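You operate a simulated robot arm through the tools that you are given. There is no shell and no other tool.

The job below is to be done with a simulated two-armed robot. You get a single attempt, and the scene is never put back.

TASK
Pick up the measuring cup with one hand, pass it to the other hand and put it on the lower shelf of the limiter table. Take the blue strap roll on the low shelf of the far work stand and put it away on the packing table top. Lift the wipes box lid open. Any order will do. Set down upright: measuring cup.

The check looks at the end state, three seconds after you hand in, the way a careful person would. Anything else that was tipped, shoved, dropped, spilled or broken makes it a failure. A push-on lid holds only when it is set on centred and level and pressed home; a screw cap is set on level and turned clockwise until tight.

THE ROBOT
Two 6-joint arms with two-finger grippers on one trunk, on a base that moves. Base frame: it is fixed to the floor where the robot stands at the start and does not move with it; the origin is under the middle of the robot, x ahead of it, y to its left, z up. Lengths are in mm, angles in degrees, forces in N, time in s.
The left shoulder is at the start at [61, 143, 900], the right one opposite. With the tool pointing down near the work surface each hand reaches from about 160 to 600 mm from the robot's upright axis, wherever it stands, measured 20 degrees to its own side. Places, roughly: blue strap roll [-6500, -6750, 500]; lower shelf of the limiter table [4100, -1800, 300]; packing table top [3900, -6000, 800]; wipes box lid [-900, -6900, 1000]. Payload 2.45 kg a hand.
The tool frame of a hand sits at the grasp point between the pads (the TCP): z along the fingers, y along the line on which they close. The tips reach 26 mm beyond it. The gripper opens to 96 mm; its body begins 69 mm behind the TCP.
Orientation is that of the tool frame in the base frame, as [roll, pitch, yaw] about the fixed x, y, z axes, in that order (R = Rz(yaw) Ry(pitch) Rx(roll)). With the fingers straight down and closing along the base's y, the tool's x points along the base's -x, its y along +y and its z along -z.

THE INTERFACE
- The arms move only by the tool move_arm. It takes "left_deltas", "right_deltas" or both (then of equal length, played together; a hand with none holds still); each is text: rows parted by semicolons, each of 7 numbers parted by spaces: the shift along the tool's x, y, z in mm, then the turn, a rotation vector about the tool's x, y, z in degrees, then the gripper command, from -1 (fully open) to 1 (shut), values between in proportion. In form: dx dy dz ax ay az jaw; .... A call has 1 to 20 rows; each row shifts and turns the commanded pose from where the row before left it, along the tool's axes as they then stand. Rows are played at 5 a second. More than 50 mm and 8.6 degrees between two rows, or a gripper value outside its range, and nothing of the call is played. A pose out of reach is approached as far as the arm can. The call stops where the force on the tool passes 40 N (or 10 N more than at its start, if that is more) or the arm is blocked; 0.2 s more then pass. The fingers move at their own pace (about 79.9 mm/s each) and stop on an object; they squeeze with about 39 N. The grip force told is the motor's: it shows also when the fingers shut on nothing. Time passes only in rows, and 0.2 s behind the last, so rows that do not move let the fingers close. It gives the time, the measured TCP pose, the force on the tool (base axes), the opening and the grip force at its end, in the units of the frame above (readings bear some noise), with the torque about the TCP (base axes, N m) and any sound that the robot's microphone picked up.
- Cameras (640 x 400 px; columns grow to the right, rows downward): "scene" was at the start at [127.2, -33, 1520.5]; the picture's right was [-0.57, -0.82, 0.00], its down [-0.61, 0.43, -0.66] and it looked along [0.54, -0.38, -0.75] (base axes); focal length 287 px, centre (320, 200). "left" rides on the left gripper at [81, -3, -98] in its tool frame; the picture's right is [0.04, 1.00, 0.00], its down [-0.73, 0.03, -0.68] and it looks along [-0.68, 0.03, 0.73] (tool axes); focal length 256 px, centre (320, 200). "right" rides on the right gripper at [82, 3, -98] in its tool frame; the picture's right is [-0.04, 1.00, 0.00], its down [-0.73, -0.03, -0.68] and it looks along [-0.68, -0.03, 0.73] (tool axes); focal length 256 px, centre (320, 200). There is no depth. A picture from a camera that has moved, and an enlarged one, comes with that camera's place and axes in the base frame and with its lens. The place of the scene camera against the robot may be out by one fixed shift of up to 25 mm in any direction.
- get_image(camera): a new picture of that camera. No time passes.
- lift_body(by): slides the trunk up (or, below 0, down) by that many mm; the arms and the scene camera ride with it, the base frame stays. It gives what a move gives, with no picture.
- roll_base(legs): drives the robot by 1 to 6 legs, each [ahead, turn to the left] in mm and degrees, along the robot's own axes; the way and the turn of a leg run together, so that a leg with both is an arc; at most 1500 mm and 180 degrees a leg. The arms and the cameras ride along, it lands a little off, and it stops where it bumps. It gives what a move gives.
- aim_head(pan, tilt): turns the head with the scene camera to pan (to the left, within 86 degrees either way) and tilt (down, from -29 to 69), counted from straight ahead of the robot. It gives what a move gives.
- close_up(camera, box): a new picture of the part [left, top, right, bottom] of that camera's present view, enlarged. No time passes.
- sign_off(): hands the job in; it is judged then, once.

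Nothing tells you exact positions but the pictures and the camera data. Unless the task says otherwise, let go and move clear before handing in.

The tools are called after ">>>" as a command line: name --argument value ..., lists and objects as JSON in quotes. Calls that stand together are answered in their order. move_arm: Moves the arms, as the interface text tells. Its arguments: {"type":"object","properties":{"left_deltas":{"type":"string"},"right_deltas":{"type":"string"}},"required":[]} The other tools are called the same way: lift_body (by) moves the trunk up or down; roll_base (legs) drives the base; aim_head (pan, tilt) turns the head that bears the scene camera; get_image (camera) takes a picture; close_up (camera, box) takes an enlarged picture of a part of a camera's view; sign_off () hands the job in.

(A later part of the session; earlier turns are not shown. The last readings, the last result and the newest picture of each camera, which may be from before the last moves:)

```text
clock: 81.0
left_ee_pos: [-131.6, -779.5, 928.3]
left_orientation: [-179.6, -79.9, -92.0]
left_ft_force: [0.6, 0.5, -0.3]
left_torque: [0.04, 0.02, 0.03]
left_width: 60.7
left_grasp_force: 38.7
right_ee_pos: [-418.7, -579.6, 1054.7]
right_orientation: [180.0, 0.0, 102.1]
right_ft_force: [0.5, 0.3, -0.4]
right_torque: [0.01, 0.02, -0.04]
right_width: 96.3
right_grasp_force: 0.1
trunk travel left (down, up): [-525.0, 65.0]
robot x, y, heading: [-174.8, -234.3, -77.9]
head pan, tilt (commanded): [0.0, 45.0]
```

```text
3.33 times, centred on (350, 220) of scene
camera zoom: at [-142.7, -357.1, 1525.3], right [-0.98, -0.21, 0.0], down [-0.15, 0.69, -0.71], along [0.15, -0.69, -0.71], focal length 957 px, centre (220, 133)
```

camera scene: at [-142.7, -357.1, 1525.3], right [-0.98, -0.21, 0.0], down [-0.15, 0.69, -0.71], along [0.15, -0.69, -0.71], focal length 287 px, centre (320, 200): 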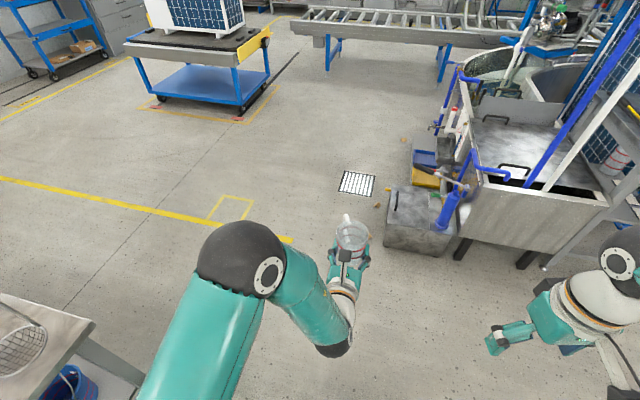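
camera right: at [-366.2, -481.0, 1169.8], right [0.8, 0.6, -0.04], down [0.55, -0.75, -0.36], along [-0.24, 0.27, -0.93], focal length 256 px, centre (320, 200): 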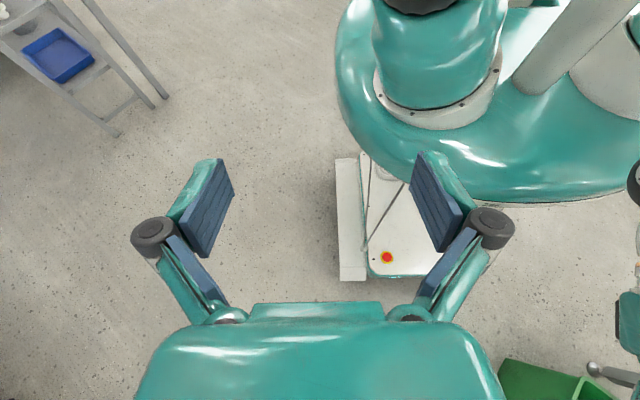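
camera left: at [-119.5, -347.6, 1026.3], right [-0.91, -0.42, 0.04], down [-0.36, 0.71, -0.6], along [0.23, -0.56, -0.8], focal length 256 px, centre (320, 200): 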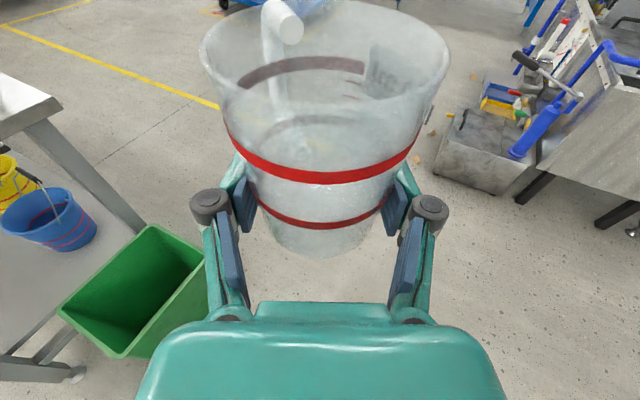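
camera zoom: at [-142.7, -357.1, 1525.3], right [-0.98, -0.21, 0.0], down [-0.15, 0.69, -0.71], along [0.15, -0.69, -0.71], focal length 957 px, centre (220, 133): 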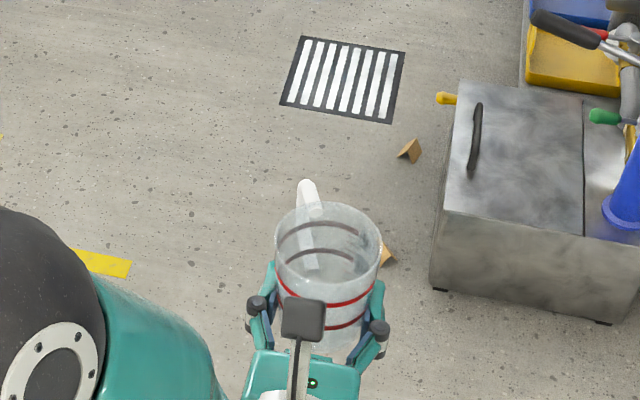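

The reports are consistent: the base simply lands a bit off after turns while the hands hold their nominal poses. I'll drive on: 800 mm ahead, then swing left.

>>> roll_base --legs '[[800, 0], [0, 40]]'

>>> aim_head --pan 20 --tilt 25

>>> get_image --camera "scene"

```text
clock: 87.4
left_ee_pos: [382.8, -1405.2, 928.3]
left_orientation: [-179.7, -79.8, -51.6]
left_ft_force: [-0.5, -0.6, -0.2]
left_torque: [-0.02, -0.01, -0.03]
left_width: 60.9
left_grasp_force: 39.1
right_ee_pos: [33.9, -1434.5, 1054.3]
right_orientation: [-179.9, 0.0, 142.3]
right_ft_force: [0.4, -0.2, -0.3]
right_torque: [0.01, -0.01, 0.01]
right_width: 96.0
right_grasp_force: 0.0
trunk travel left (down, up): [-525.0, 65.0]
robot x, y, heading: [-23.5, -1029.2, -37.8]
head pan, tilt (commanded): [0.0, 45.0]
```

```text
clock: 88.2
left_ee_pos: [381.0, -1404.2, 929.7]
left_orientation: [-179.5, -80.0, -51.8]
left_ft_force: [-0.4, 0.2, 0.1]
left_torque: [0.01, 0.0, -0.01]
left_width: 60.8
left_grasp_force: 38.9
right_ee_pos: [32.9, -1435.0, 1054.9]
right_orientation: [-179.9, 0.0, 142.3]
right_ft_force: [0.0, -0.9, 0.4]
right_torque: [0.0, 0.0, 0.04]
right_width: 96.2
right_grasp_force: 0.0
trunk travel left (down, up): [-525.0, 65.0]
robot x, y, heading: [-19.7, -1028.2, -37.7]
head pan, tilt (commanded): [20.0, 25.0]
```

```text
taken
camera scene: at [117.2, -1084.2, 1555.9], right [-0.31, -0.95, 0.0], down [-0.4, 0.13, -0.91], along [0.86, -0.28, -0.42], focal length 287 px, centre (320, 200)
```

scene: 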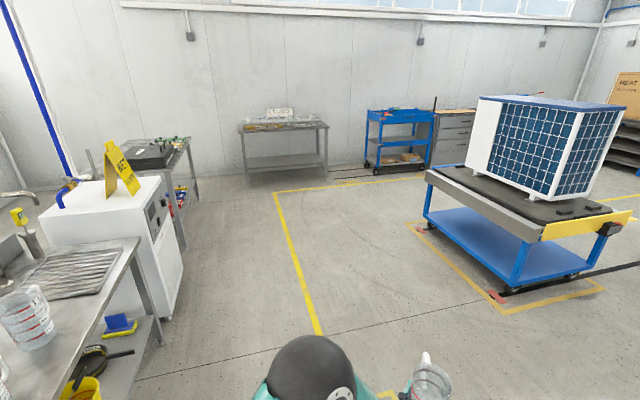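

The lane to the limiter table is open. I'll turn to heading -13.5° and drive 2800 mm towards it.

>>> roll_base --legs '[[0, 24.3], [1500, 0], [1300, 0]]'

>>> aim_head --pan 5 --tilt 25

>>> get_image --camera "scene"

```text
clock: 103.4
left_ee_pos: [3222.8, -1893.3, 929.7]
left_orientation: [-179.6, -79.8, -28.2]
left_ft_force: [0.7, -0.4, -0.6]
left_torque: [-0.01, 0.0, -0.02]
left_width: 60.7
left_grasp_force: 38.7
right_ee_pos: [2915.4, -2060.9, 1055.0]
right_orientation: [-180.0, -0.1, 165.8]
right_ft_force: [0.2, 0.9, -0.1]
right_torque: [0.0, 0.02, -0.02]
right_width: 96.1
right_grasp_force: 0.0
trunk travel left (down, up): [-525.0, 65.0]
robot x, y, heading: [2703.8, -1709.3, -14.3]
head pan, tilt (commanded): [20.0, 25.0]
```

```text
clock: 104.2
left_ee_pos: [3222.2, -1893.1, 931.1]
left_orientation: [-179.6, -79.9, -28.2]
left_ft_force: [-0.1, 0.1, -1.3]
left_torque: [-0.02, -0.03, -0.01]
left_width: 60.9
left_grasp_force: 38.8
right_ee_pos: [2914.6, -2060.8, 1054.5]
right_orientation: [-179.9, 0.0, 165.8]
right_ft_force: [0.1, -0.2, 0.4]
right_torque: [-0.04, 0.01, -0.02]
right_width: 95.9
right_grasp_force: 0.1
trunk travel left (down, up): [-525.0, 65.0]
robot x, y, heading: [2706.0, -1709.3, -14.3]
head pan, tilt (commanded): [5.0, 25.0]
```

```text
taken
camera scene: at [2856.5, -1728.8, 1556.0], right [-0.16, -0.99, 0.0], down [-0.42, 0.07, -0.91], along [0.89, -0.15, -0.42], focal length 287 px, centre (320, 200)
```

scene: 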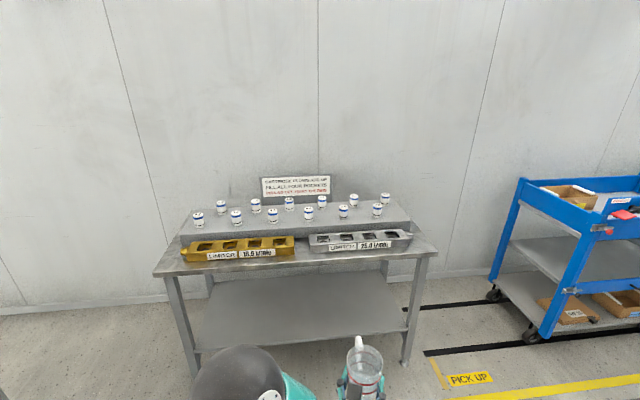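

I'm about a metre from the limiter table; its lower shelf is empty. I'll square up to the table, lower the trunk, and look at the shelf from a low viewpoint.

>>> roll_base --legs '[[0, 9]]'

>>> lift_body --by -480

>>> aim_head --pan 0 --tilt 25

>>> get_image --camera "scene"

>>> get_image --camera "left"

```text
clock: 105.3
left_ee_pos: [3244.8, -1809.5, 930.8]
left_orientation: [-179.7, -80.0, -19.3]
left_ft_force: [0.8, -0.1, 0.0]
left_torque: [0.02, -0.02, 0.03]
left_width: 60.9
left_grasp_force: 38.7
right_ee_pos: [2967.0, -2023.2, 1056.0]
right_orientation: [180.0, 0.1, 174.8]
right_ft_force: [0.1, -0.3, 0.6]
right_torque: [-0.03, 0.0, 0.01]
right_width: 95.9
right_grasp_force: 0.0
trunk travel left (down, up): [-525.0, 65.0]
robot x, y, heading: [2703.0, -1711.8, -5.5]
head pan, tilt (commanded): [5.0, 25.0]
```

```text
refused: -480 is not a number from -400 to 400
```

```text
clock: 106.0
left_ee_pos: [3245.1, -1809.9, 930.2]
left_orientation: [-179.7, -79.9, -19.2]
left_ft_force: [1.2, 0.0, -0.7]
left_torque: [0.02, 0.02, 0.03]
left_width: 60.5
left_grasp_force: 39.2
right_ee_pos: [2967.2, -2022.6, 1057.2]
right_orientation: [-180.0, 0.0, 174.8]
right_ft_force: [0.8, 0.1, 0.3]
right_torque: [-0.01, 0.02, -0.01]
right_width: 95.9
right_grasp_force: 0.0
trunk travel left (down, up): [-525.0, 65.0]
robot x, y, heading: [2703.4, -1714.5, -5.6]
head pan, tilt (commanded): [0.0, 25.0]
```

```text
taken
camera scene: at [2858.6, -1718.5, 1555.9], right [-0.1, -1.0, 0.0], down [-0.42, 0.04, -0.91], along [0.9, -0.09, -0.42], focal length 287 px, centre (320, 200)
```

scene: 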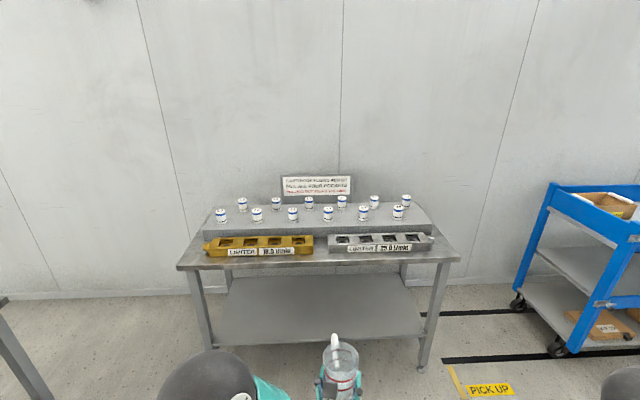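

```text
taken
camera left: at [3167.6, -1780.8, 1028.1], right [-0.32, -0.95, 0.04], down [-0.76, 0.23, -0.6], along [0.56, -0.22, -0.8], focal length 256 px, centre (320, 200)
```

left: 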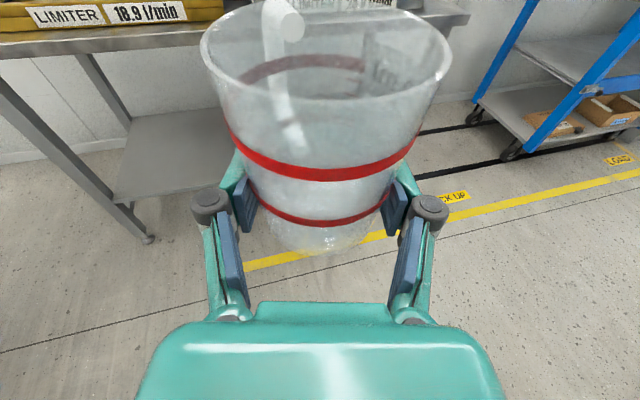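

The table is close to square with the room. I'll straighten a few degrees more and lower the trunk in two steps.

>>> roll_base --legs '[[0, 4]]'

>>> lift_body --by -380

>>> lift_body --by -120

>>> aim_head --pan 0 --tilt 25

>>> get_image --camera "scene"

>>> get_image --camera "left"

```text
clock: 106.8
left_ee_pos: [3249.5, -1771.6, 931.1]
left_orientation: [-179.7, -79.9, -15.2]
left_ft_force: [-0.5, -0.1, -0.5]
left_torque: [-0.03, -0.05, 0.01]
left_width: 61.0
left_grasp_force: 39.3
right_ee_pos: [2988.6, -2004.0, 1057.0]
right_orientation: [-180.0, 0.0, 178.9]
right_ft_force: [-0.1, 0.6, -0.1]
right_torque: [0.02, 0.0, -0.01]
right_width: 96.2
right_grasp_force: 0.1
trunk travel left (down, up): [-525.0, 65.0]
robot x, y, heading: [2705.6, -1718.3, -1.5]
head pan, tilt (commanded): [0.0, 25.0]
```

```text
clock: 110.5
left_ee_pos: [3250.5, -1770.6, 550.3]
left_orientation: [-179.7, -79.9, -15.1]
left_ft_force: [-1.0, -0.5, 0.3]
left_torque: [-0.03, -0.02, -0.01]
left_width: 60.7
left_grasp_force: 39.1
right_ee_pos: [2989.5, -2004.3, 677.9]
right_orientation: [179.9, 0.0, 178.9]
right_ft_force: [-1.5, 0.2, -0.1]
right_torque: [-0.01, -0.02, 0.0]
right_width: 95.8
right_grasp_force: 0.0
trunk travel left (down, up): [-145.0, 445.0]
robot x, y, heading: [2704.6, -1712.5, -1.5]
head pan, tilt (commanded): [0.0, 25.0]
```

```text
clock: 112.0
left_ee_pos: [3249.8, -1770.9, 431.5]
left_orientation: [-179.6, -79.8, -15.1]
left_ft_force: [-0.3, -0.3, -1.3]
left_torque: [0.02, 0.0, 0.0]
left_width: 60.6
left_grasp_force: 38.7
right_ee_pos: [2988.6, -2003.2, 556.6]
right_orientation: [180.0, 0.0, 178.9]
right_ft_force: [0.0, -0.1, -0.2]
right_torque: [-0.01, -0.04, 0.04]
right_width: 96.1
right_grasp_force: 0.1
trunk travel left (down, up): [-25.0, 565.0]
robot x, y, heading: [2705.0, -1720.5, -1.3]
head pan, tilt (commanded): [0.0, 25.0]
```

```text
clock: 112.6
left_ee_pos: [3250.3, -1772.0, 429.9]
left_orientation: [-179.6, -79.9, -15.1]
left_ft_force: [-0.3, 0.7, -0.2]
left_torque: [0.0, 0.02, -0.04]
left_width: 60.8
left_grasp_force: 38.5
right_ee_pos: [2987.9, -2005.0, 556.6]
right_orientation: [-179.9, 0.0, 178.9]
right_ft_force: [0.0, -0.1, 0.3]
right_torque: [-0.01, -0.03, 0.04]
right_width: 96.1
right_grasp_force: 0.0
trunk travel left (down, up): [-25.0, 565.0]
robot x, y, heading: [2706.2, -1721.7, -1.6]
head pan, tilt (commanded): [0.0, 25.0]
```

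```text
taken
camera scene: at [2858.9, -1710.4, 1056.0], right [-0.03, -1.0, 0.0], down [-0.42, 0.01, -0.91], along [0.91, -0.02, -0.42], focal length 287 px, centre (320, 200)
```

scene: 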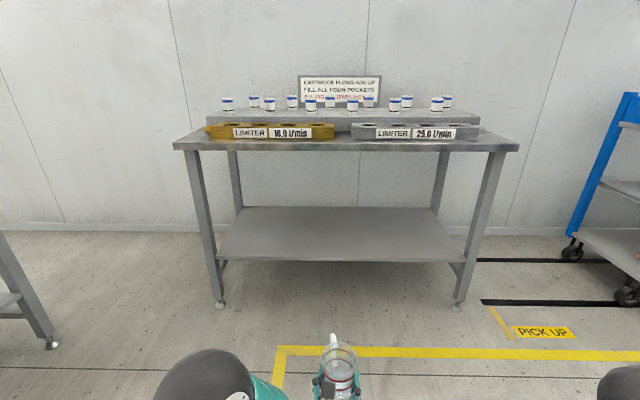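

```text
taken
camera left: at [3170.8, -1747.6, 528.6], right [-0.25, -0.97, 0.04], down [-0.78, 0.18, -0.6], along [0.58, -0.18, -0.8], focal length 256 px, centre (320, 200)
```

left: 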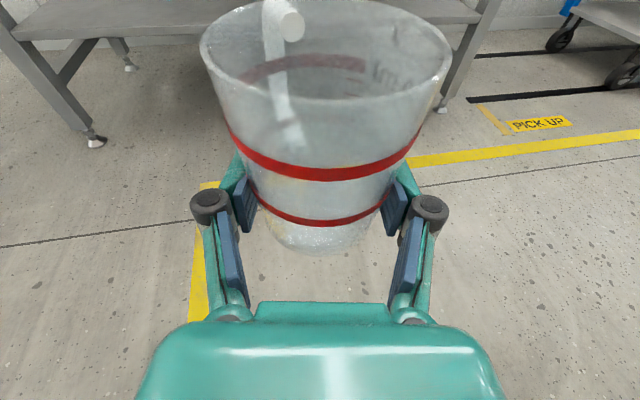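

The shelf is about z≈285, front edge x≈3904, with an open gap up to the table top at ~770. I'll extend the left arm forward so the elbow stays well before the table edge, drop the trunk fully, and drive in.

>>> move_arm --left_deltas "6.7 -10.4 38 0 0 0 1; 6.7 -10.4 38 0 0 0 1; 6.7 -10.4 38 0 0 0 1; 0 0 0 0 0 0 1"

>>> lift_body --by -25

>>> roll_base --legs '[[420, 0]]'

>>> get_image --camera "scene"

>>> get_image --camera "left"

```text
clock: 113.6
left_ee_pos: [3365.6, -1786.8, 437.8]
left_orientation: [-179.1, -79.6, -15.3]
left_ft_force: [0.1, -0.1, -1.2]
left_torque: [0.0, 0.0, 0.0]
left_width: 60.9
left_grasp_force: 39.2
left hand out of reach, approached as far as the arm can: row 2, 3
right_ee_pos: [2989.2, -2004.1, 556.6]
right_orientation: [-180.0, 0.1, 178.8]
right_ft_force: [-0.1, -0.3, 0.3]
right_torque: [0.01, -0.02, -0.02]
right_width: 96.3
right_grasp_force: 0.0
trunk travel left (down, up): [-25.0, 565.0]
robot x, y, heading: [2704.7, -1719.7, -1.5]
head pan, tilt (commanded): [0.0, 25.0]
```

```text
clock: 114.3
left_ee_pos: [3365.0, -1787.2, 415.2]
left_orientation: [-179.2, -79.8, -15.2]
left_ft_force: [0.2, -0.8, -0.2]
left_torque: [0.02, 0.02, 0.0]
left_width: 61.0
left_grasp_force: 39.0
right_ee_pos: [2988.8, -2004.0, 531.4]
right_orientation: [180.0, 0.0, 178.9]
right_ft_force: [-0.2, 0.1, 0.5]
right_torque: [0.01, -0.01, 0.02]
right_width: 95.8
right_grasp_force: 0.1
trunk travel left (down, up): [0.0, 590.0]
robot x, y, heading: [2707.2, -1716.4, -1.5]
head pan, tilt (commanded): [0.0, 25.0]
```

```text
clock: 116.9
left_ee_pos: [3788.2, -1795.7, 413.6]
left_orientation: [-179.2, -79.7, -15.0]
left_ft_force: [0.0, -0.2, -1.5]
left_torque: [0.0, 0.02, 0.04]
left_width: 60.5
left_grasp_force: 39.2
right_ee_pos: [3413.4, -2013.2, 532.2]
right_orientation: [179.9, 0.0, 179.2]
right_ft_force: [-0.6, 0.3, 0.3]
right_torque: [-0.02, -0.02, 0.03]
right_width: 96.0
right_grasp_force: 0.2
trunk travel left (down, up): [0.0, 590.0]
robot x, y, heading: [3125.5, -1731.5, -1.2]
head pan, tilt (commanded): [0.0, 25.0]
```

```text
taken
camera scene: at [3282.1, -1720.4, 1030.9], right [-0.02, -1.0, 0.0], down [-0.42, 0.01, -0.91], along [0.91, -0.02, -0.42], focal length 287 px, centre (320, 200)
```

scene: 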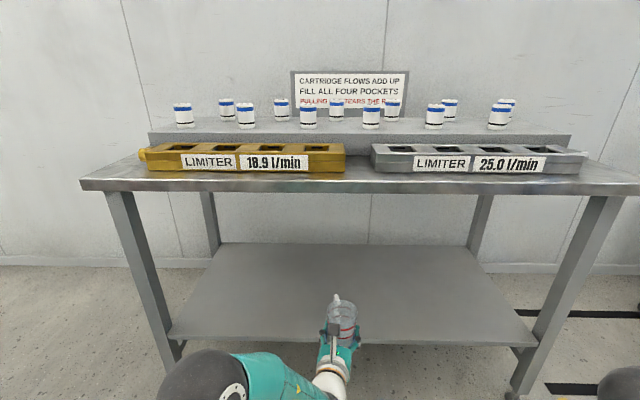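

```text
taken
camera left: at [3709.5, -1773.4, 511.4], right [-0.24, -0.97, 0.04], down [-0.78, 0.17, -0.6], along [0.58, -0.17, -0.8], focal length 256 px, centre (320, 200)
```

left: 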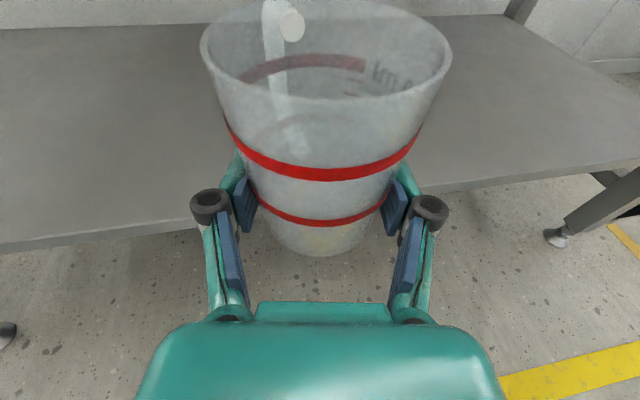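

The cup is just in front of the shelf edge, at the right height to go over it. I'll drive in 180 mm more.

>>> roll_base --legs '[[180, 0]]'

>>> aim_head --pan 0 --tilt 45

>>> get_image --camera "scene"

>>> get_image --camera "left"

```text
clock: 118.5
left_ee_pos: [3969.5, -1801.0, 413.7]
left_orientation: [-179.2, -79.7, -15.0]
left_ft_force: [0.1, -0.3, -0.7]
left_torque: [0.01, 0.0, 0.03]
left_width: 60.7
left_grasp_force: 38.9
right_ee_pos: [3592.6, -2017.6, 533.1]
right_orientation: [180.0, 0.0, 179.0]
right_ft_force: [-0.1, 0.5, -0.2]
right_torque: [-0.02, 0.01, 0.02]
right_width: 96.0
right_grasp_force: 0.1
trunk travel left (down, up): [0.0, 590.0]
robot x, y, heading: [3310.5, -1733.3, -1.2]
head pan, tilt (commanded): [0.0, 25.0]
```

```text
clock: 119.3
left_ee_pos: [3969.6, -1799.3, 413.7]
left_orientation: [-179.2, -79.8, -15.1]
left_ft_force: [-0.5, -0.2, 0.3]
left_torque: [-0.03, 0.02, 0.0]
left_width: 60.8
left_grasp_force: 38.8
right_ee_pos: [3592.3, -2017.3, 533.7]
right_orientation: [180.0, 0.1, 179.1]
right_ft_force: [-0.2, 0.2, 1.1]
right_torque: [0.0, 0.03, -0.02]
right_width: 95.8
right_grasp_force: 0.2
trunk travel left (down, up): [0.0, 590.0]
robot x, y, heading: [3310.3, -1732.7, -1.2]
head pan, tilt (commanded): [0.0, 45.0]
```

```text
taken
camera scene: at [3452.0, -1724.3, 1000.4], right [-0.02, -1.0, 0.0], down [-0.71, 0.02, -0.71], along [0.71, -0.02, -0.71], focal length 287 px, centre (320, 200)
```

scene: 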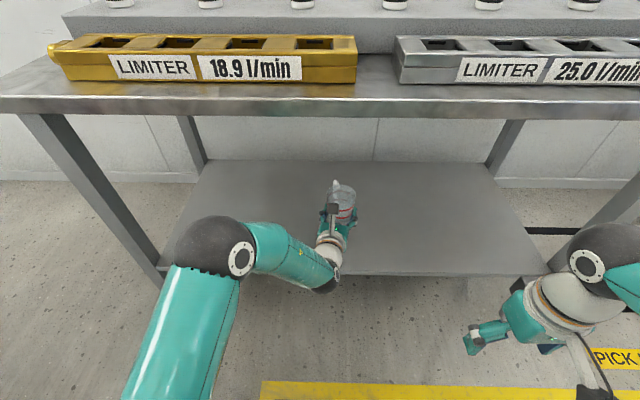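

```text
taken
camera left: at [3890.1, -1778.3, 512.4], right [-0.24, -0.97, 0.04], down [-0.78, 0.17, -0.6], along [0.58, -0.17, -0.8], focal length 256 px, centre (320, 200)
```

left: 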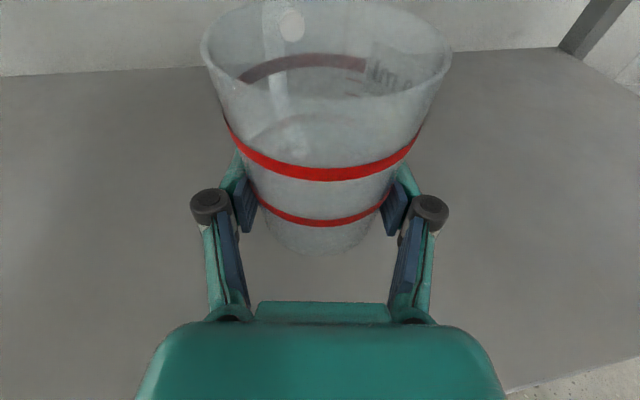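

The cup hangs over the shelf, about 100 mm in from its front edge. I'll lower most of the way now.

>>> move_arm --left_deltas "-22.3 1 0.25 0 0 0 1; -22.3 1 0.25 0 0 0 1; -22.3 1 0.25 0 0 0 1; -18 1 0.25 0 0 0 1; 0 0 0 0 0 0 1"

>>> get_image --camera "left"

>>> close_up --camera "scene" --box '[220, 150, 440, 310]'

```text
clock: 120.5
left_ee_pos: [3947.8, -1820.0, 340.3]
left_orientation: [-178.7, -79.6, -14.9]
left_ft_force: [-0.3, -0.5, -0.2]
left_torque: [-0.01, -0.01, 0.01]
left_width: 60.5
left_grasp_force: 39.5
left hand out of reach, approached as far as the arm can: row 2, 3, 4
right_ee_pos: [3592.3, -2017.1, 533.1]
right_orientation: [180.0, 0.0, 179.1]
right_ft_force: [-0.3, -1.1, -0.9]
right_torque: [-0.04, -0.01, -0.04]
right_width: 96.2
right_grasp_force: 0.1
trunk travel left (down, up): [0.0, 590.0]
robot x, y, heading: [3309.2, -1731.6, -1.0]
head pan, tilt (commanded): [0.0, 45.0]
```

```text
taken
camera left: at [3869.5, -1798.3, 436.8], right [-0.23, -0.97, 0.04], down [-0.79, 0.16, -0.6], along [0.58, -0.16, -0.8], focal length 256 px, centre (320, 200)
```

left: 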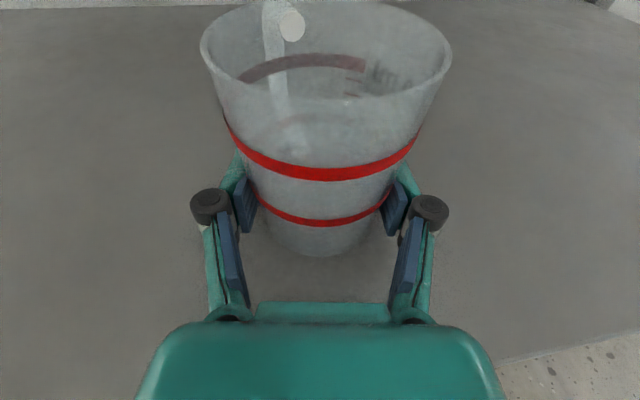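

```text
2.50 times, centred on (330, 230) of scene
camera zoom: at [3452.0, -1724.3, 1000.4], right [-0.02, -1.0, 0.0], down [-0.71, 0.02, -0.71], along [0.71, -0.02, -0.71], focal length 718 px, centre (295, 125)
```

zoom: 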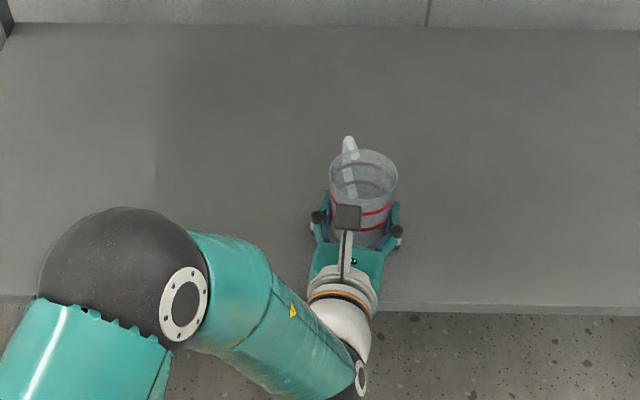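

The arm is at its reach limit here, so I'll drive 70 mm closer and pull the hand back the same amount (slightly raised) to bring it into comfortable reach.

>>> roll_base --legs '[[70, 0]]'

>>> move_arm --left_deltas "4.3 6.1 -23.6 0 0 0 1; 4.3 6.1 -23.6 0 0 0 1; 4.3 6.1 -23.6 0 0 0 1; 0 0 0 0 0 0 1"

>>> get_image --camera "left"

>>> close_up --camera "scene" --box '[220, 150, 440, 310]'

```text
clock: 121.5
left_ee_pos: [4019.0, -1820.0, 338.1]
left_orientation: [-178.7, -79.3, -15.1]
left_ft_force: [0.0, -0.4, -0.7]
left_torque: [0.0, 0.01, -0.02]
left_width: 60.7
left_grasp_force: 39.3
right_ee_pos: [3662.9, -2019.4, 533.1]
right_orientation: [180.0, -0.1, 179.0]
right_ft_force: [-0.2, -0.1, -0.9]
right_torque: [-0.06, -0.04, 0.03]
right_width: 95.8
right_grasp_force: 0.0
trunk travel left (down, up): [0.0, 590.0]
robot x, y, heading: [3379.7, -1732.9, -1.5]
head pan, tilt (commanded): [0.0, 45.0]
```

```text
clock: 122.5
left_ee_pos: [3950.1, -1823.5, 365.8]
left_orientation: [-178.7, -79.5, -14.9]
left_ft_force: [0.3, -0.1, -1.5]
left_torque: [0.01, 0.02, 0.0]
left_width: 60.8
left_grasp_force: 38.8
right_ee_pos: [3663.2, -2019.0, 533.7]
right_orientation: [-179.9, 0.0, 179.0]
right_ft_force: [0.3, -0.3, 0.3]
right_torque: [-0.02, 0.01, -0.01]
right_width: 95.8
right_grasp_force: 0.0
trunk travel left (down, up): [0.0, 590.0]
robot x, y, heading: [3379.4, -1739.4, -1.4]
head pan, tilt (commanded): [0.0, 45.0]
```

```text
taken
camera left: at [3870.1, -1801.9, 463.3], right [-0.23, -0.97, 0.04], down [-0.79, 0.16, -0.6], along [0.58, -0.16, -0.8], focal length 256 px, centre (320, 200)
```

left: 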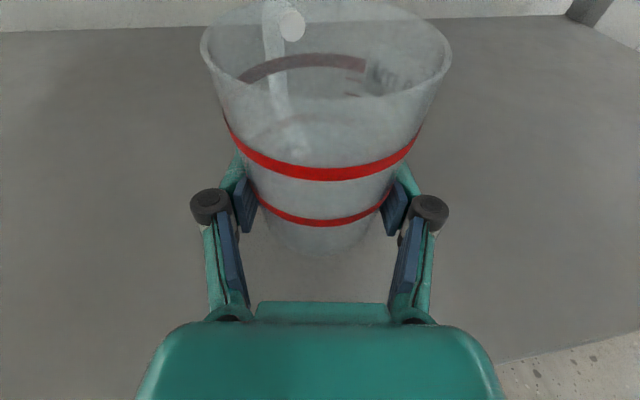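

```text
2.50 times, centred on (330, 230) of scene
camera zoom: at [3522.1, -1725.9, 1000.4], right [-0.02, -1.0, 0.0], down [-0.71, 0.02, -0.71], along [0.71, -0.02, -0.71], focal length 718 px, centre (295, 125)
```

zoom: 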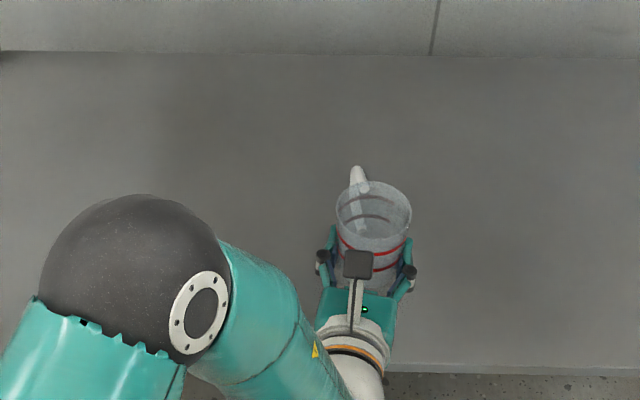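

The hand is in good reach again and the cup is upright over the shelf. I'll lower to just above the shelf.

>>> move_arm --left_deltas "-14.8 0 2.6 0 0 0 1; -14.8 0 2.6 0 0 0 1; 0 0 0 0 0 0 1"

>>> get_image --camera "left"

```text
clock: 123.3
left_ee_pos: [3949.2, -1823.6, 334.3]
left_orientation: [-178.7, -79.4, -15.0]
left_ft_force: [-0.7, -0.5, 0.3]
left_torque: [0.03, -0.04, 0.01]
left_width: 60.7
left_grasp_force: 39.1
right_ee_pos: [3663.1, -2019.4, 533.0]
right_orientation: [-180.0, 0.0, 178.9]
right_ft_force: [1.0, 0.7, 0.0]
right_torque: [0.01, 0.01, -0.02]
right_width: 96.0
right_grasp_force: 0.1
trunk travel left (down, up): [0.0, 590.0]
robot x, y, heading: [3379.0, -1729.9, -1.2]
head pan, tilt (commanded): [0.0, 45.0]
```

```text
taken
camera left: at [3870.1, -1801.5, 433.4], right [-0.23, -0.97, 0.04], down [-0.79, 0.16, -0.6], along [0.58, -0.16, -0.8], focal length 256 px, centre (320, 200)
```

left: 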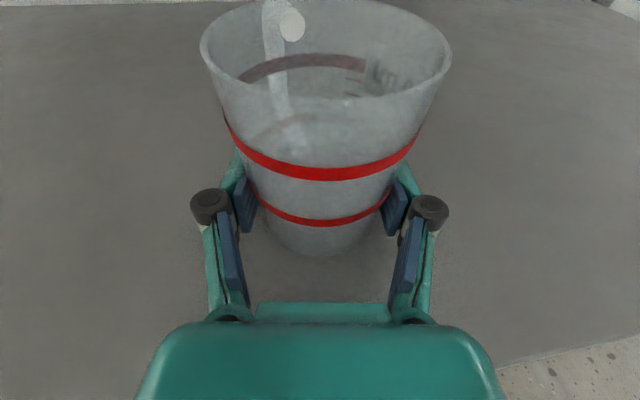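

No contact yet. I'll go down in small 3 mm steps watching the force.

>>> move_arm --left_deltas "-3 0 0.5 0 0 0 1; -3 0 0.5 0 0 0 1; -3 0 0.5 0 0 0 1; -3 0 0.5 0 0 0 1"

>>> move_arm --left_deltas "-2 0 0.35 0 0 0 1; -2 0 0.35 0 0 0 1; -2 0 0.35 0 0 0 1"

```text
clock: 124.1
left_ee_pos: [3949.1, -1823.5, 332.3]
left_orientation: [-179.1, -80.3, -14.4]
left_ft_force: [-3.9, 0.7, 12.0]
left_torque: [0.12, 1.18, -0.12]
left_width: 60.8
left_grasp_force: 38.7
right_ee_pos: [3662.3, -2018.3, 533.5]
right_orientation: [-180.0, 0.1, 179.0]
right_ft_force: [-0.2, -0.5, 0.6]
right_torque: [-0.02, 0.03, 0.01]
right_width: 95.9
right_grasp_force: 0.1
trunk travel left (down, up): [0.0, 590.0]
robot x, y, heading: [3376.5, -1732.9, -1.2]
head pan, tilt (commanded): [0.0, 45.0]
stopped in row 4 (left hand): the force on the tool passed its limit at 44 N (the readings are from after the stop); the commanded pose is now the measured one
```

```text
clock: 124.7
left_ee_pos: [3951.4, -1823.7, 333.6]
left_orientation: [-179.3, -80.8, -14.0]
left_ft_force: [-2.0, -0.1, 10.3]
left_torque: [0.08, 1.08, -0.07]
left_width: 60.6
left_grasp_force: 38.8
right_ee_pos: [3663.4, -2018.9, 534.9]
right_orientation: [-180.0, 0.1, 179.1]
right_ft_force: [0.4, 0.1, -0.2]
right_torque: [0.0, -0.01, 0.0]
right_width: 96.0
right_grasp_force: 0.1
trunk travel left (down, up): [0.0, 590.0]
robot x, y, heading: [3379.3, -1733.2, -1.2]
head pan, tilt (commanded): [0.0, 45.0]
stopped in row 2 (left hand): the force on the tool passed its limit at 43 N (the readings are from after the stop); the commanded pose is now the measured one
```

Contact, but the torque says the touch is ~108 mm behind the fingertips: the wrist underside is on the shelf's front edge. I'll lift 10 mm, level the hand, and pull back 30 mm so the thin gripper body is over the edge.

>>> move_arm --left_deltas "9.85 0 -1.74 0 -0.8 0 1; -2.6 3.6 -14.3 0 0 0 1; -2.6 3.6 -14.3 0 0 0 1; 0 0 0 0 0 0 1"

>>> get_image --camera "left"

>>> aim_head --pan -5 --tilt 55

>>> get_image --camera "scene"

```text
clock: 125.7
left_ee_pos: [3919.6, -1823.3, 341.6]
left_orientation: [-179.1, -79.7, -14.4]
left_ft_force: [0.4, 0.8, -0.7]
left_torque: [-0.02, 0.01, -0.01]
left_width: 60.7
left_grasp_force: 39.1
right_ee_pos: [3663.2, -2019.0, 533.9]
right_orientation: [-180.0, 0.0, 179.0]
right_ft_force: [-0.3, 0.0, 0.1]
right_torque: [0.0, 0.01, -0.01]
right_width: 96.2
right_grasp_force: 0.1
trunk travel left (down, up): [0.0, 590.0]
robot x, y, heading: [3376.6, -1733.5, -1.3]
head pan, tilt (commanded): [0.0, 45.0]
```

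```text
taken
camera left: at [3840.6, -1801.8, 439.5], right [-0.23, -0.97, 0.04], down [-0.78, 0.16, -0.6], along [0.58, -0.16, -0.8], focal length 256 px, centre (320, 200)
```

left: 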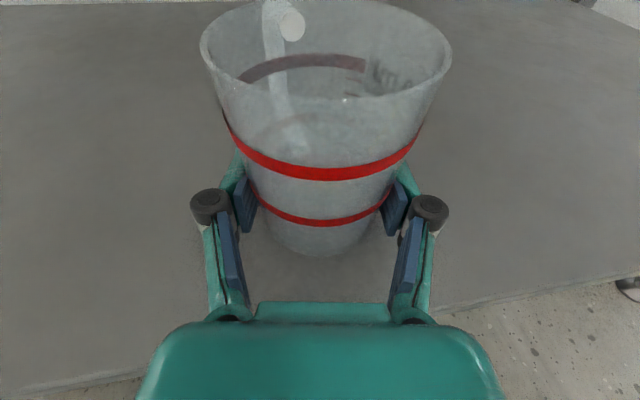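

```text
clock: 126.4
left_ee_pos: [3920.3, -1823.1, 341.9]
left_orientation: [-179.2, -79.6, -14.3]
left_ft_force: [0.5, 0.4, 0.3]
left_torque: [-0.03, 0.0, 0.01]
left_width: 60.8
left_grasp_force: 38.9
right_ee_pos: [3664.9, -2019.5, 534.0]
right_orientation: [180.0, 0.0, 179.0]
right_ft_force: [-0.1, -0.4, 1.1]
right_torque: [0.0, 0.01, 0.0]
right_width: 96.4
right_grasp_force: 0.0
trunk travel left (down, up): [0.0, 590.0]
robot x, y, heading: [3377.1, -1731.8, -1.1]
head pan, tilt (commanded): [-5.0, 55.0]
```

```text
taken
camera scene: at [3512.4, -1732.0, 987.0], right [-0.11, -0.99, 0.0], down [-0.81, 0.09, -0.57], along [0.57, -0.06, -0.82], focal length 287 px, centre (320, 200)
```

scene: 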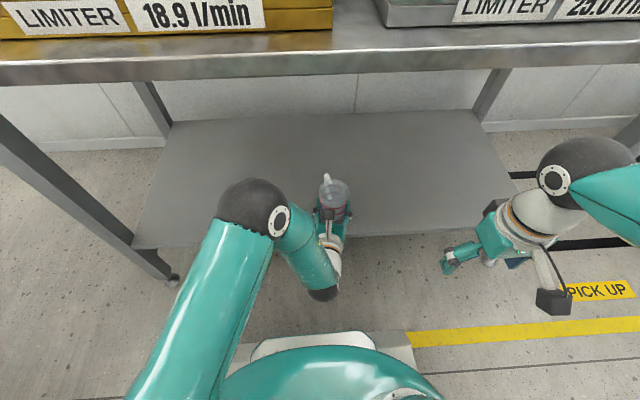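

The shelf edge is at x≈3857, so the cup at x≈3920 sits 63 mm inside. Lowering again gently.

>>> move_arm --left_deltas "-3 0 0.5 0 0 0 1; -3 0 0.5 0 0 0 1; 0 0 0 0 0 0 1"

```text
clock: 127.2
left_ee_pos: [3920.3, -1823.4, 334.8]
left_orientation: [-179.3, -79.7, -14.2]
left_ft_force: [0.3, -0.1, 0.1]
left_torque: [0.01, 0.02, -0.01]
left_width: 60.4
left_grasp_force: 38.7
right_ee_pos: [3662.6, -2018.0, 534.1]
right_orientation: [179.9, -0.1, 179.0]
right_ft_force: [0.0, -1.9, 0.8]
right_torque: [-0.01, 0.03, 0.02]
right_width: 96.0
right_grasp_force: 0.1
trunk travel left (down, up): [0.0, 590.0]
robot x, y, heading: [3380.9, -1736.5, -1.3]
head pan, tilt (commanded): [-5.0, 55.0]
```

>>> move_arm --left_deltas "-2 0 0.35 0 0 0 1; -2 0 0.35 0 0 0 1; 0 0 0 0 0 0 1"

```text
clock: 128.0
left_ee_pos: [3919.9, -1823.6, 332.4]
left_orientation: [-179.2, -79.7, -14.3]
left_ft_force: [-0.3, 0.1, -0.7]
left_torque: [0.0, -0.03, 0.02]
left_width: 60.8
left_grasp_force: 38.9
right_ee_pos: [3663.1, -2019.9, 533.1]
right_orientation: [-179.9, 0.0, 179.0]
right_ft_force: [0.2, 0.6, -0.7]
right_torque: [-0.03, 0.02, -0.02]
right_width: 96.3
right_grasp_force: 0.1
trunk travel left (down, up): [0.0, 590.0]
robot x, y, heading: [3378.7, -1733.1, -1.4]
head pan, tilt (commanded): [-5.0, 55.0]
```

Still free; the hand is level now and nothing is touching. Two more small steps.

>>> move_arm --left_deltas "-2 0 0.35 0 0 0 1; -2 0 0.35 0 0 0 1; 0 0 0 0 0 0 1"

```text
clock: 128.8
left_ee_pos: [3919.8, -1823.3, 327.1]
left_orientation: [-179.2, -79.7, -14.3]
left_ft_force: [-0.3, 0.4, -0.3]
left_torque: [0.01, -0.01, 0.03]
left_width: 60.9
left_grasp_force: 39.4
right_ee_pos: [3663.4, -2019.4, 534.2]
right_orientation: [-180.0, 0.0, 179.0]
right_ft_force: [-0.9, 0.8, -0.4]
right_torque: [-0.03, -0.03, 0.01]
right_width: 96.2
right_grasp_force: 0.0
trunk travel left (down, up): [0.0, 590.0]
robot x, y, heading: [3383.5, -1732.7, -1.2]
head pan, tilt (commanded): [-5.0, 55.0]
```

>>> move_arm --left_deltas "-2 0 0.35 0 0 0 1; -2 0 0.35 0 0 0 1; 0 0 0 0 0 0 1"

>>> close_up --camera "left" --box '[180, 140, 460, 320]'

```text
clock: 129.6
left_ee_pos: [3919.9, -1823.5, 324.7]
left_orientation: [-179.3, -80.0, -14.4]
left_ft_force: [-0.8, 0.6, 6.2]
left_torque: [0.17, -0.04, 0.03]
left_width: 60.8
left_grasp_force: 39.1
right_ee_pos: [3663.6, -2018.5, 533.0]
right_orientation: [180.0, 0.1, 179.0]
right_ft_force: [0.1, 0.3, 0.2]
right_torque: [-0.06, -0.01, 0.02]
right_width: 96.2
right_grasp_force: 0.1
trunk travel left (down, up): [0.0, 590.0]
robot x, y, heading: [3380.3, -1735.4, -1.3]
head pan, tilt (commanded): [-5.0, 55.0]
```

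```text
2.22 times, centred on (320, 230) of left
camera zoom: at [3840.3, -1802.1, 421.8], right [-0.23, -0.97, 0.04], down [-0.78, 0.16, -0.6], along [0.58, -0.17, -0.8], focal length 569 px, centre (320, 133)
```

zoom: 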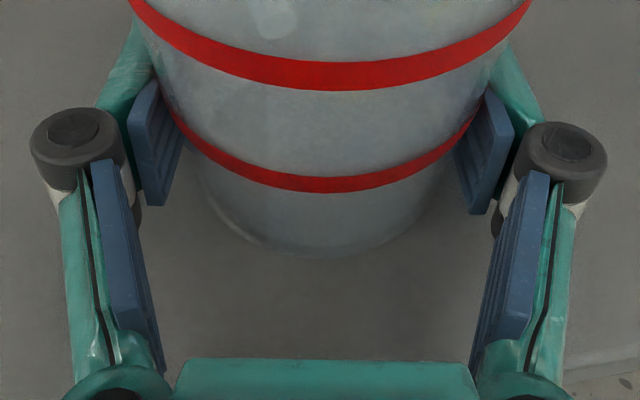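

The cup base is now on the shelf (6 N upward, directly under the grasp). I'll open the left hand.

>>> move_arm --left_deltas "0 0 0 0 0 0 0; 0 0 0 0 0 0 -0.5; 0 0 0 0 0 0 -1; 0 0 0 0 0 0 -1; 0 0 0 0 0 0 -1"

>>> get_image --camera "left"

```text
clock: 130.8
left_ee_pos: [3920.8, -1823.9, 321.8]
left_orientation: [-179.2, -79.7, -14.2]
left_ft_force: [-0.3, 0.3, 0.3]
left_torque: [0.03, 0.01, 0.0]
left_width: 95.9
left_grasp_force: 0.1
right_ee_pos: [3662.8, -2018.5, 534.4]
right_orientation: [-180.0, -0.1, 179.0]
right_ft_force: [0.8, -0.5, 0.1]
right_torque: [0.02, 0.01, 0.04]
right_width: 96.0
right_grasp_force: 0.0
trunk travel left (down, up): [0.0, 590.0]
robot x, y, heading: [3376.3, -1733.3, -1.2]
head pan, tilt (commanded): [-5.0, 55.0]
```

```text
taken
camera left: at [3840.4, -1802.1, 420.9], right [-0.23, -0.97, 0.04], down [-0.78, 0.16, -0.6], along [0.58, -0.16, -0.8], focal length 256 px, centre (320, 200)
```

left: 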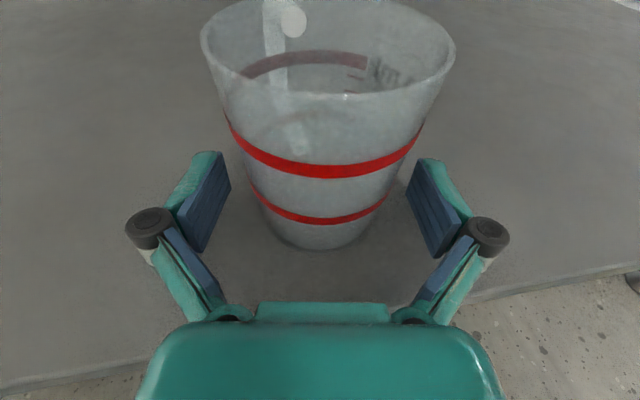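

The cup stands upright on its own. I'll slide the open hand straight back along its own axis, then back the robot out.

>>> move_arm --left_deltas "0 0 -15 0 0 0 -1; 0 0 -20 0 0 0 -1; 0 0 -20 0 0 0 -1; 0 0 -20 0 0 0 -1; 0 0 0 0 0 0 -1"

>>> get_image --camera "left"

>>> get_image --camera "scene"

```text
clock: 132.2
left_ee_pos: [3861.2, -1776.9, 326.4]
left_orientation: [179.5, -78.2, -8.9]
left_ft_force: [-0.1, 0.5, -0.4]
left_torque: [-0.01, 0.01, -0.01]
left_width: 96.1
left_grasp_force: 0.2
right_ee_pos: [3662.0, -2018.3, 535.9]
right_orientation: [-179.9, 0.1, 178.9]
right_ft_force: [0.1, 0.4, 0.3]
right_torque: [0.0, 0.02, -0.03]
right_width: 95.8
right_grasp_force: 0.1
trunk travel left (down, up): [0.0, 590.0]
robot x, y, heading: [3376.5, -1735.0, -1.3]
head pan, tilt (commanded): [-5.0, 55.0]
stopped in row 5 (left hand): the arm was blocked; the commanded pose is now the measured one
```

```text
taken
camera left: at [3783.3, -1760.9, 426.8], right [-0.16, -0.99, 0.04], down [-0.81, 0.1, -0.58], along [0.57, -0.12, -0.81], focal length 256 px, centre (320, 200)
```

left: 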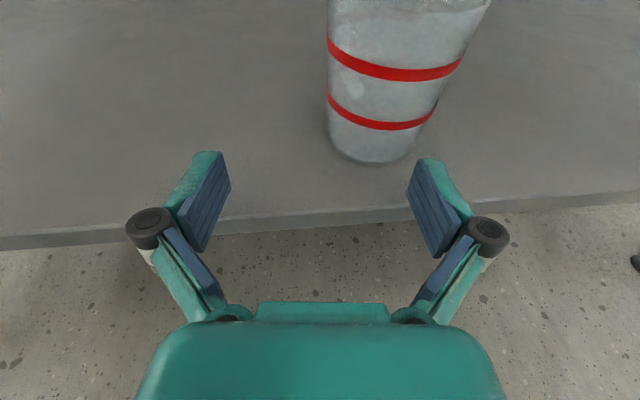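

```text
taken
camera scene: at [3512.3, -1732.0, 987.7], right [-0.11, -0.99, 0.0], down [-0.81, 0.09, -0.57], along [0.57, -0.06, -0.82], focal length 287 px, centre (320, 200)
```

scene: 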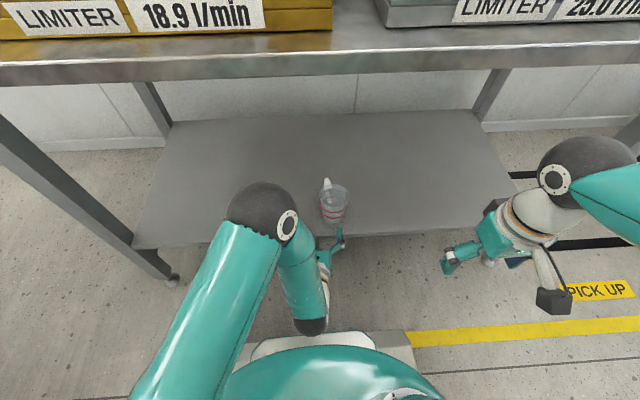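

The cup still stands upright. The left wrist hit its own trunk limit, so I'll simply back the base away straight, which takes the hand directly clear.

>>> roll_base --legs '[[-120, 0]]'

>>> get_image --camera "left"

>>> roll_base --legs '[[-380, 0]]'

>>> aim_head --pan 0 --tilt 30

>>> get_image --camera "scene"

```text
clock: 133.5
left_ee_pos: [3741.3, -1774.2, 327.3]
left_orientation: [179.2, -78.4, -8.6]
left_ft_force: [0.1, 0.5, -0.3]
left_torque: [-0.02, 0.0, -0.03]
left_width: 95.9
left_grasp_force: 0.1
right_ee_pos: [3542.9, -2015.7, 535.5]
right_orientation: [-180.0, 0.1, 179.0]
right_ft_force: [-0.4, -0.6, -0.8]
right_torque: [-0.01, 0.01, -0.02]
right_width: 96.2
right_grasp_force: 0.1
trunk travel left (down, up): [0.0, 590.0]
robot x, y, heading: [3255.1, -1732.1, -1.3]
head pan, tilt (commanded): [-5.0, 55.0]
```

```text
taken
camera left: at [3662.5, -1758.5, 427.4], right [-0.16, -0.99, 0.04], down [-0.81, 0.1, -0.58], along [0.57, -0.12, -0.81], focal length 256 px, centre (320, 200)
```

left: 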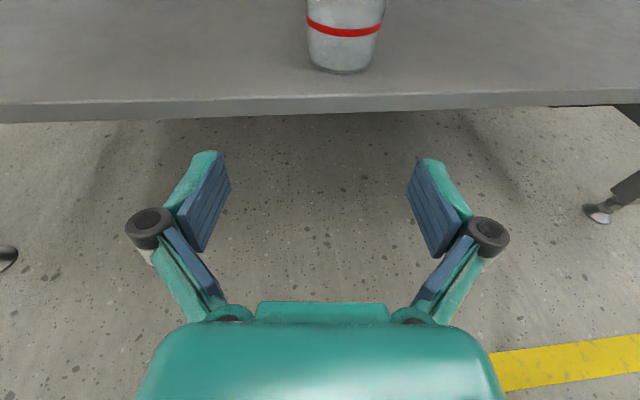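

```text
clock: 135.9
left_ee_pos: [3360.6, -1764.3, 327.6]
left_orientation: [179.1, -78.4, -8.3]
left_ft_force: [-1.3, 0.2, 0.5]
left_torque: [-0.04, 0.03, -0.01]
left_width: 96.3
left_grasp_force: 0.1
right_ee_pos: [3162.9, -2007.0, 535.2]
right_orientation: [-179.9, 0.0, 179.2]
right_ft_force: [-0.2, 0.3, 1.2]
right_torque: [0.04, -0.02, -0.01]
right_width: 95.5
right_grasp_force: 0.1
trunk travel left (down, up): [0.0, 590.0]
robot x, y, heading: [2875.8, -1727.1, -1.2]
head pan, tilt (commanded): [-5.0, 55.0]
```

```text
clock: 136.8
left_ee_pos: [3359.8, -1763.7, 327.3]
left_orientation: [179.1, -78.3, -8.2]
left_ft_force: [0.1, -0.8, -0.2]
left_torque: [0.02, -0.03, -0.03]
left_width: 95.9
left_grasp_force: 0.1
right_ee_pos: [3162.2, -2007.1, 534.8]
right_orientation: [-180.0, 0.0, 179.2]
right_ft_force: [-0.3, -1.0, -0.6]
right_torque: [0.01, 0.01, 0.03]
right_width: 95.9
right_grasp_force: 0.1
trunk travel left (down, up): [0.0, 590.0]
robot x, y, heading: [2878.7, -1721.2, -1.1]
head pan, tilt (commanded): [0.0, 30.0]
```

```text
taken
camera scene: at [3029.4, -1714.5, 1022.9], right [-0.02, -1.0, 0.0], down [-0.5, 0.01, -0.87], along [0.87, -0.02, -0.5], focal length 287 px, centre (320, 200)
```

scene: 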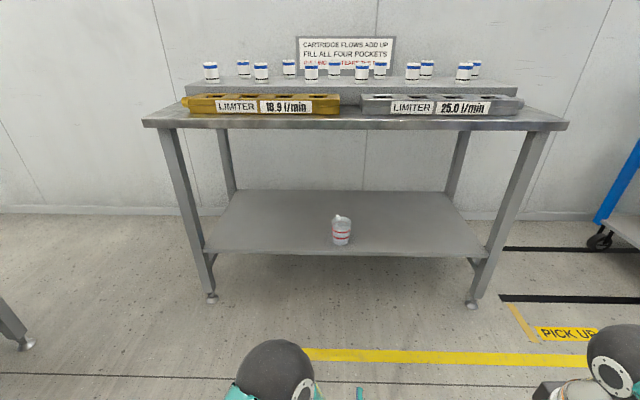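

The measuring cup is on the lower shelf, upright and clear. Now I'll free the left wrist from the trunk, raise the body and look around for the route to the other jobs.

>>> move_arm --left_deltas "4.9 -43.8 23.6 0 0 0 -1; 4.9 -43.8 23.6 0 0 0 -1; 0 0 0 0 0 0 -1"

>>> lift_body --by 400

>>> lift_body --by 125

>>> aim_head --pan -75 --tilt 12

>>> get_image --camera "scene"

```text
clock: 137.6
left_ee_pos: [3411.4, -1711.2, 336.9]
left_orientation: [-179.9, -78.2, -8.5]
left_ft_force: [-1.3, 0.1, 0.7]
left_torque: [-0.03, 0.04, -0.03]
left_width: 96.0
left_grasp_force: 0.0
left hand out of reach, approached as far as the arm can: row 2
right_ee_pos: [3162.3, -2007.4, 535.5]
right_orientation: [180.0, 0.0, 179.2]
right_ft_force: [-0.3, 0.0, 0.2]
right_torque: [-0.02, 0.0, 0.0]
right_width: 95.8
right_grasp_force: 0.1
trunk travel left (down, up): [0.0, 590.0]
robot x, y, heading: [2874.8, -1726.3, -1.2]
head pan, tilt (commanded): [0.0, 30.0]
```

```text
clock: 141.4
left_ee_pos: [3411.9, -1712.2, 738.3]
left_orientation: [-180.0, -78.2, -8.3]
left_ft_force: [0.8, 0.9, -0.5]
left_torque: [-0.02, -0.02, -0.05]
left_width: 95.8
left_grasp_force: 0.1
right_ee_pos: [3162.7, -2007.5, 934.8]
right_orientation: [180.0, 0.0, 179.2]
right_ft_force: [0.9, -0.5, 0.6]
right_torque: [-0.01, 0.05, 0.04]
right_width: 95.9
right_grasp_force: 0.1
trunk travel left (down, up): [-400.0, 190.0]
robot x, y, heading: [2871.0, -1725.0, -1.1]
head pan, tilt (commanded): [0.0, 30.0]
```

```text
clock: 143.0
left_ee_pos: [3411.3, -1711.7, 862.7]
left_orientation: [-180.0, -78.1, -8.2]
left_ft_force: [0.2, -0.7, 0.7]
left_torque: [0.0, 0.02, -0.02]
left_width: 95.9
left_grasp_force: 0.1
right_ee_pos: [3163.4, -2007.8, 1060.4]
right_orientation: [-180.0, 0.1, 179.2]
right_ft_force: [0.9, 0.0, 0.2]
right_torque: [-0.02, 0.02, 0.0]
right_width: 95.9
right_grasp_force: 0.1
trunk travel left (down, up): [-525.0, 65.0]
robot x, y, heading: [2876.2, -1725.3, -1.1]
head pan, tilt (commanded): [0.0, 30.0]
```

```text
clock: 144.4
left_ee_pos: [3412.0, -1711.0, 862.7]
left_orientation: [179.9, -78.2, -8.3]
left_ft_force: [0.3, 0.7, 0.4]
left_torque: [0.0, -0.03, -0.01]
left_width: 96.2
left_grasp_force: 0.0
right_ee_pos: [3162.2, -2007.4, 1060.8]
right_orientation: [-180.0, 0.1, 179.3]
right_ft_force: [-0.4, 0.7, -0.2]
right_torque: [0.01, -0.02, 0.0]
right_width: 95.9
right_grasp_force: 0.0
trunk travel left (down, up): [-525.0, 65.0]
robot x, y, heading: [2873.3, -1722.7, -0.9]
head pan, tilt (commanded): [-75.0, 12.0]
```

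```text
taken
camera scene: at [2961.7, -1803.2, 1577.1], right [-0.97, -0.24, 0.0], down [-0.05, 0.2, -0.98], along [0.24, -0.95, -0.21], focal length 287 px, centre (320, 200)
```

scene: 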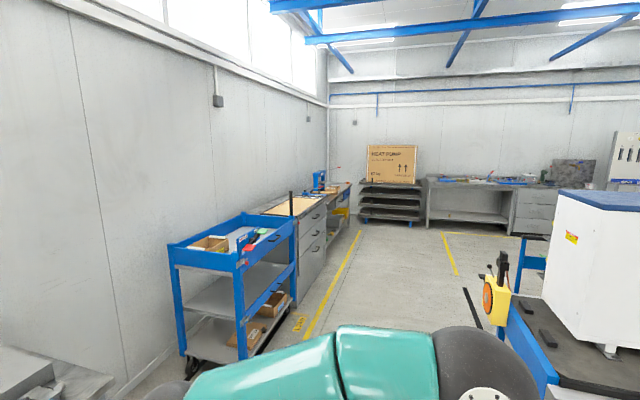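

I can see the far corner: a bench with a tan top near the "HEAT PUMP" carton is about where the packing table should be. Zooming in.

>>> close_up --camera "scene" --box '[250, 130, 450, 260]'

>>> close_up --camera "scene" --box '[420, 120, 640, 260]'

```text
3.08 times, centred on (350, 195) of scene
camera zoom: at [2961.7, -1803.2, 1577.1], right [-0.97, -0.24, 0.0], down [-0.05, 0.2, -0.98], along [0.24, -0.95, -0.21], focal length 884 px, centre (228, 215)
```

zoom: 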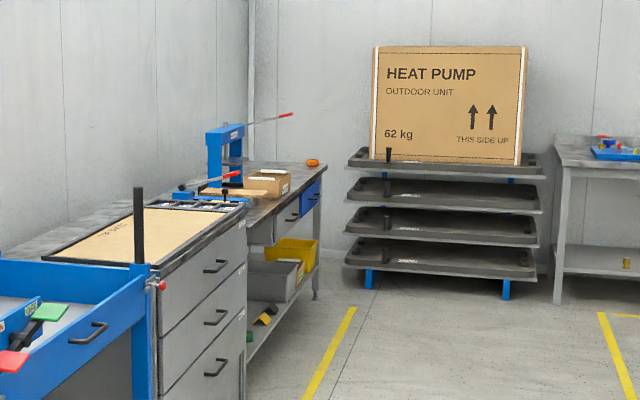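

```text
2.86 times, centred on (530, 190) of scene
camera zoom: at [2961.7, -1803.2, 1577.1], right [-0.97, -0.24, 0.0], down [-0.05, 0.2, -0.98], along [0.24, -0.95, -0.21], focal length 820 px, centre (-280, 229)
```

zoom: 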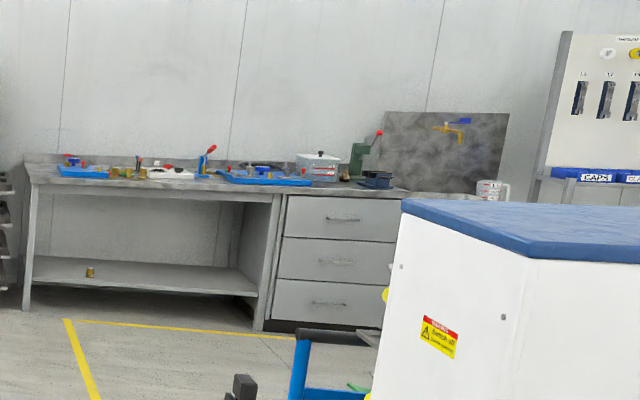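

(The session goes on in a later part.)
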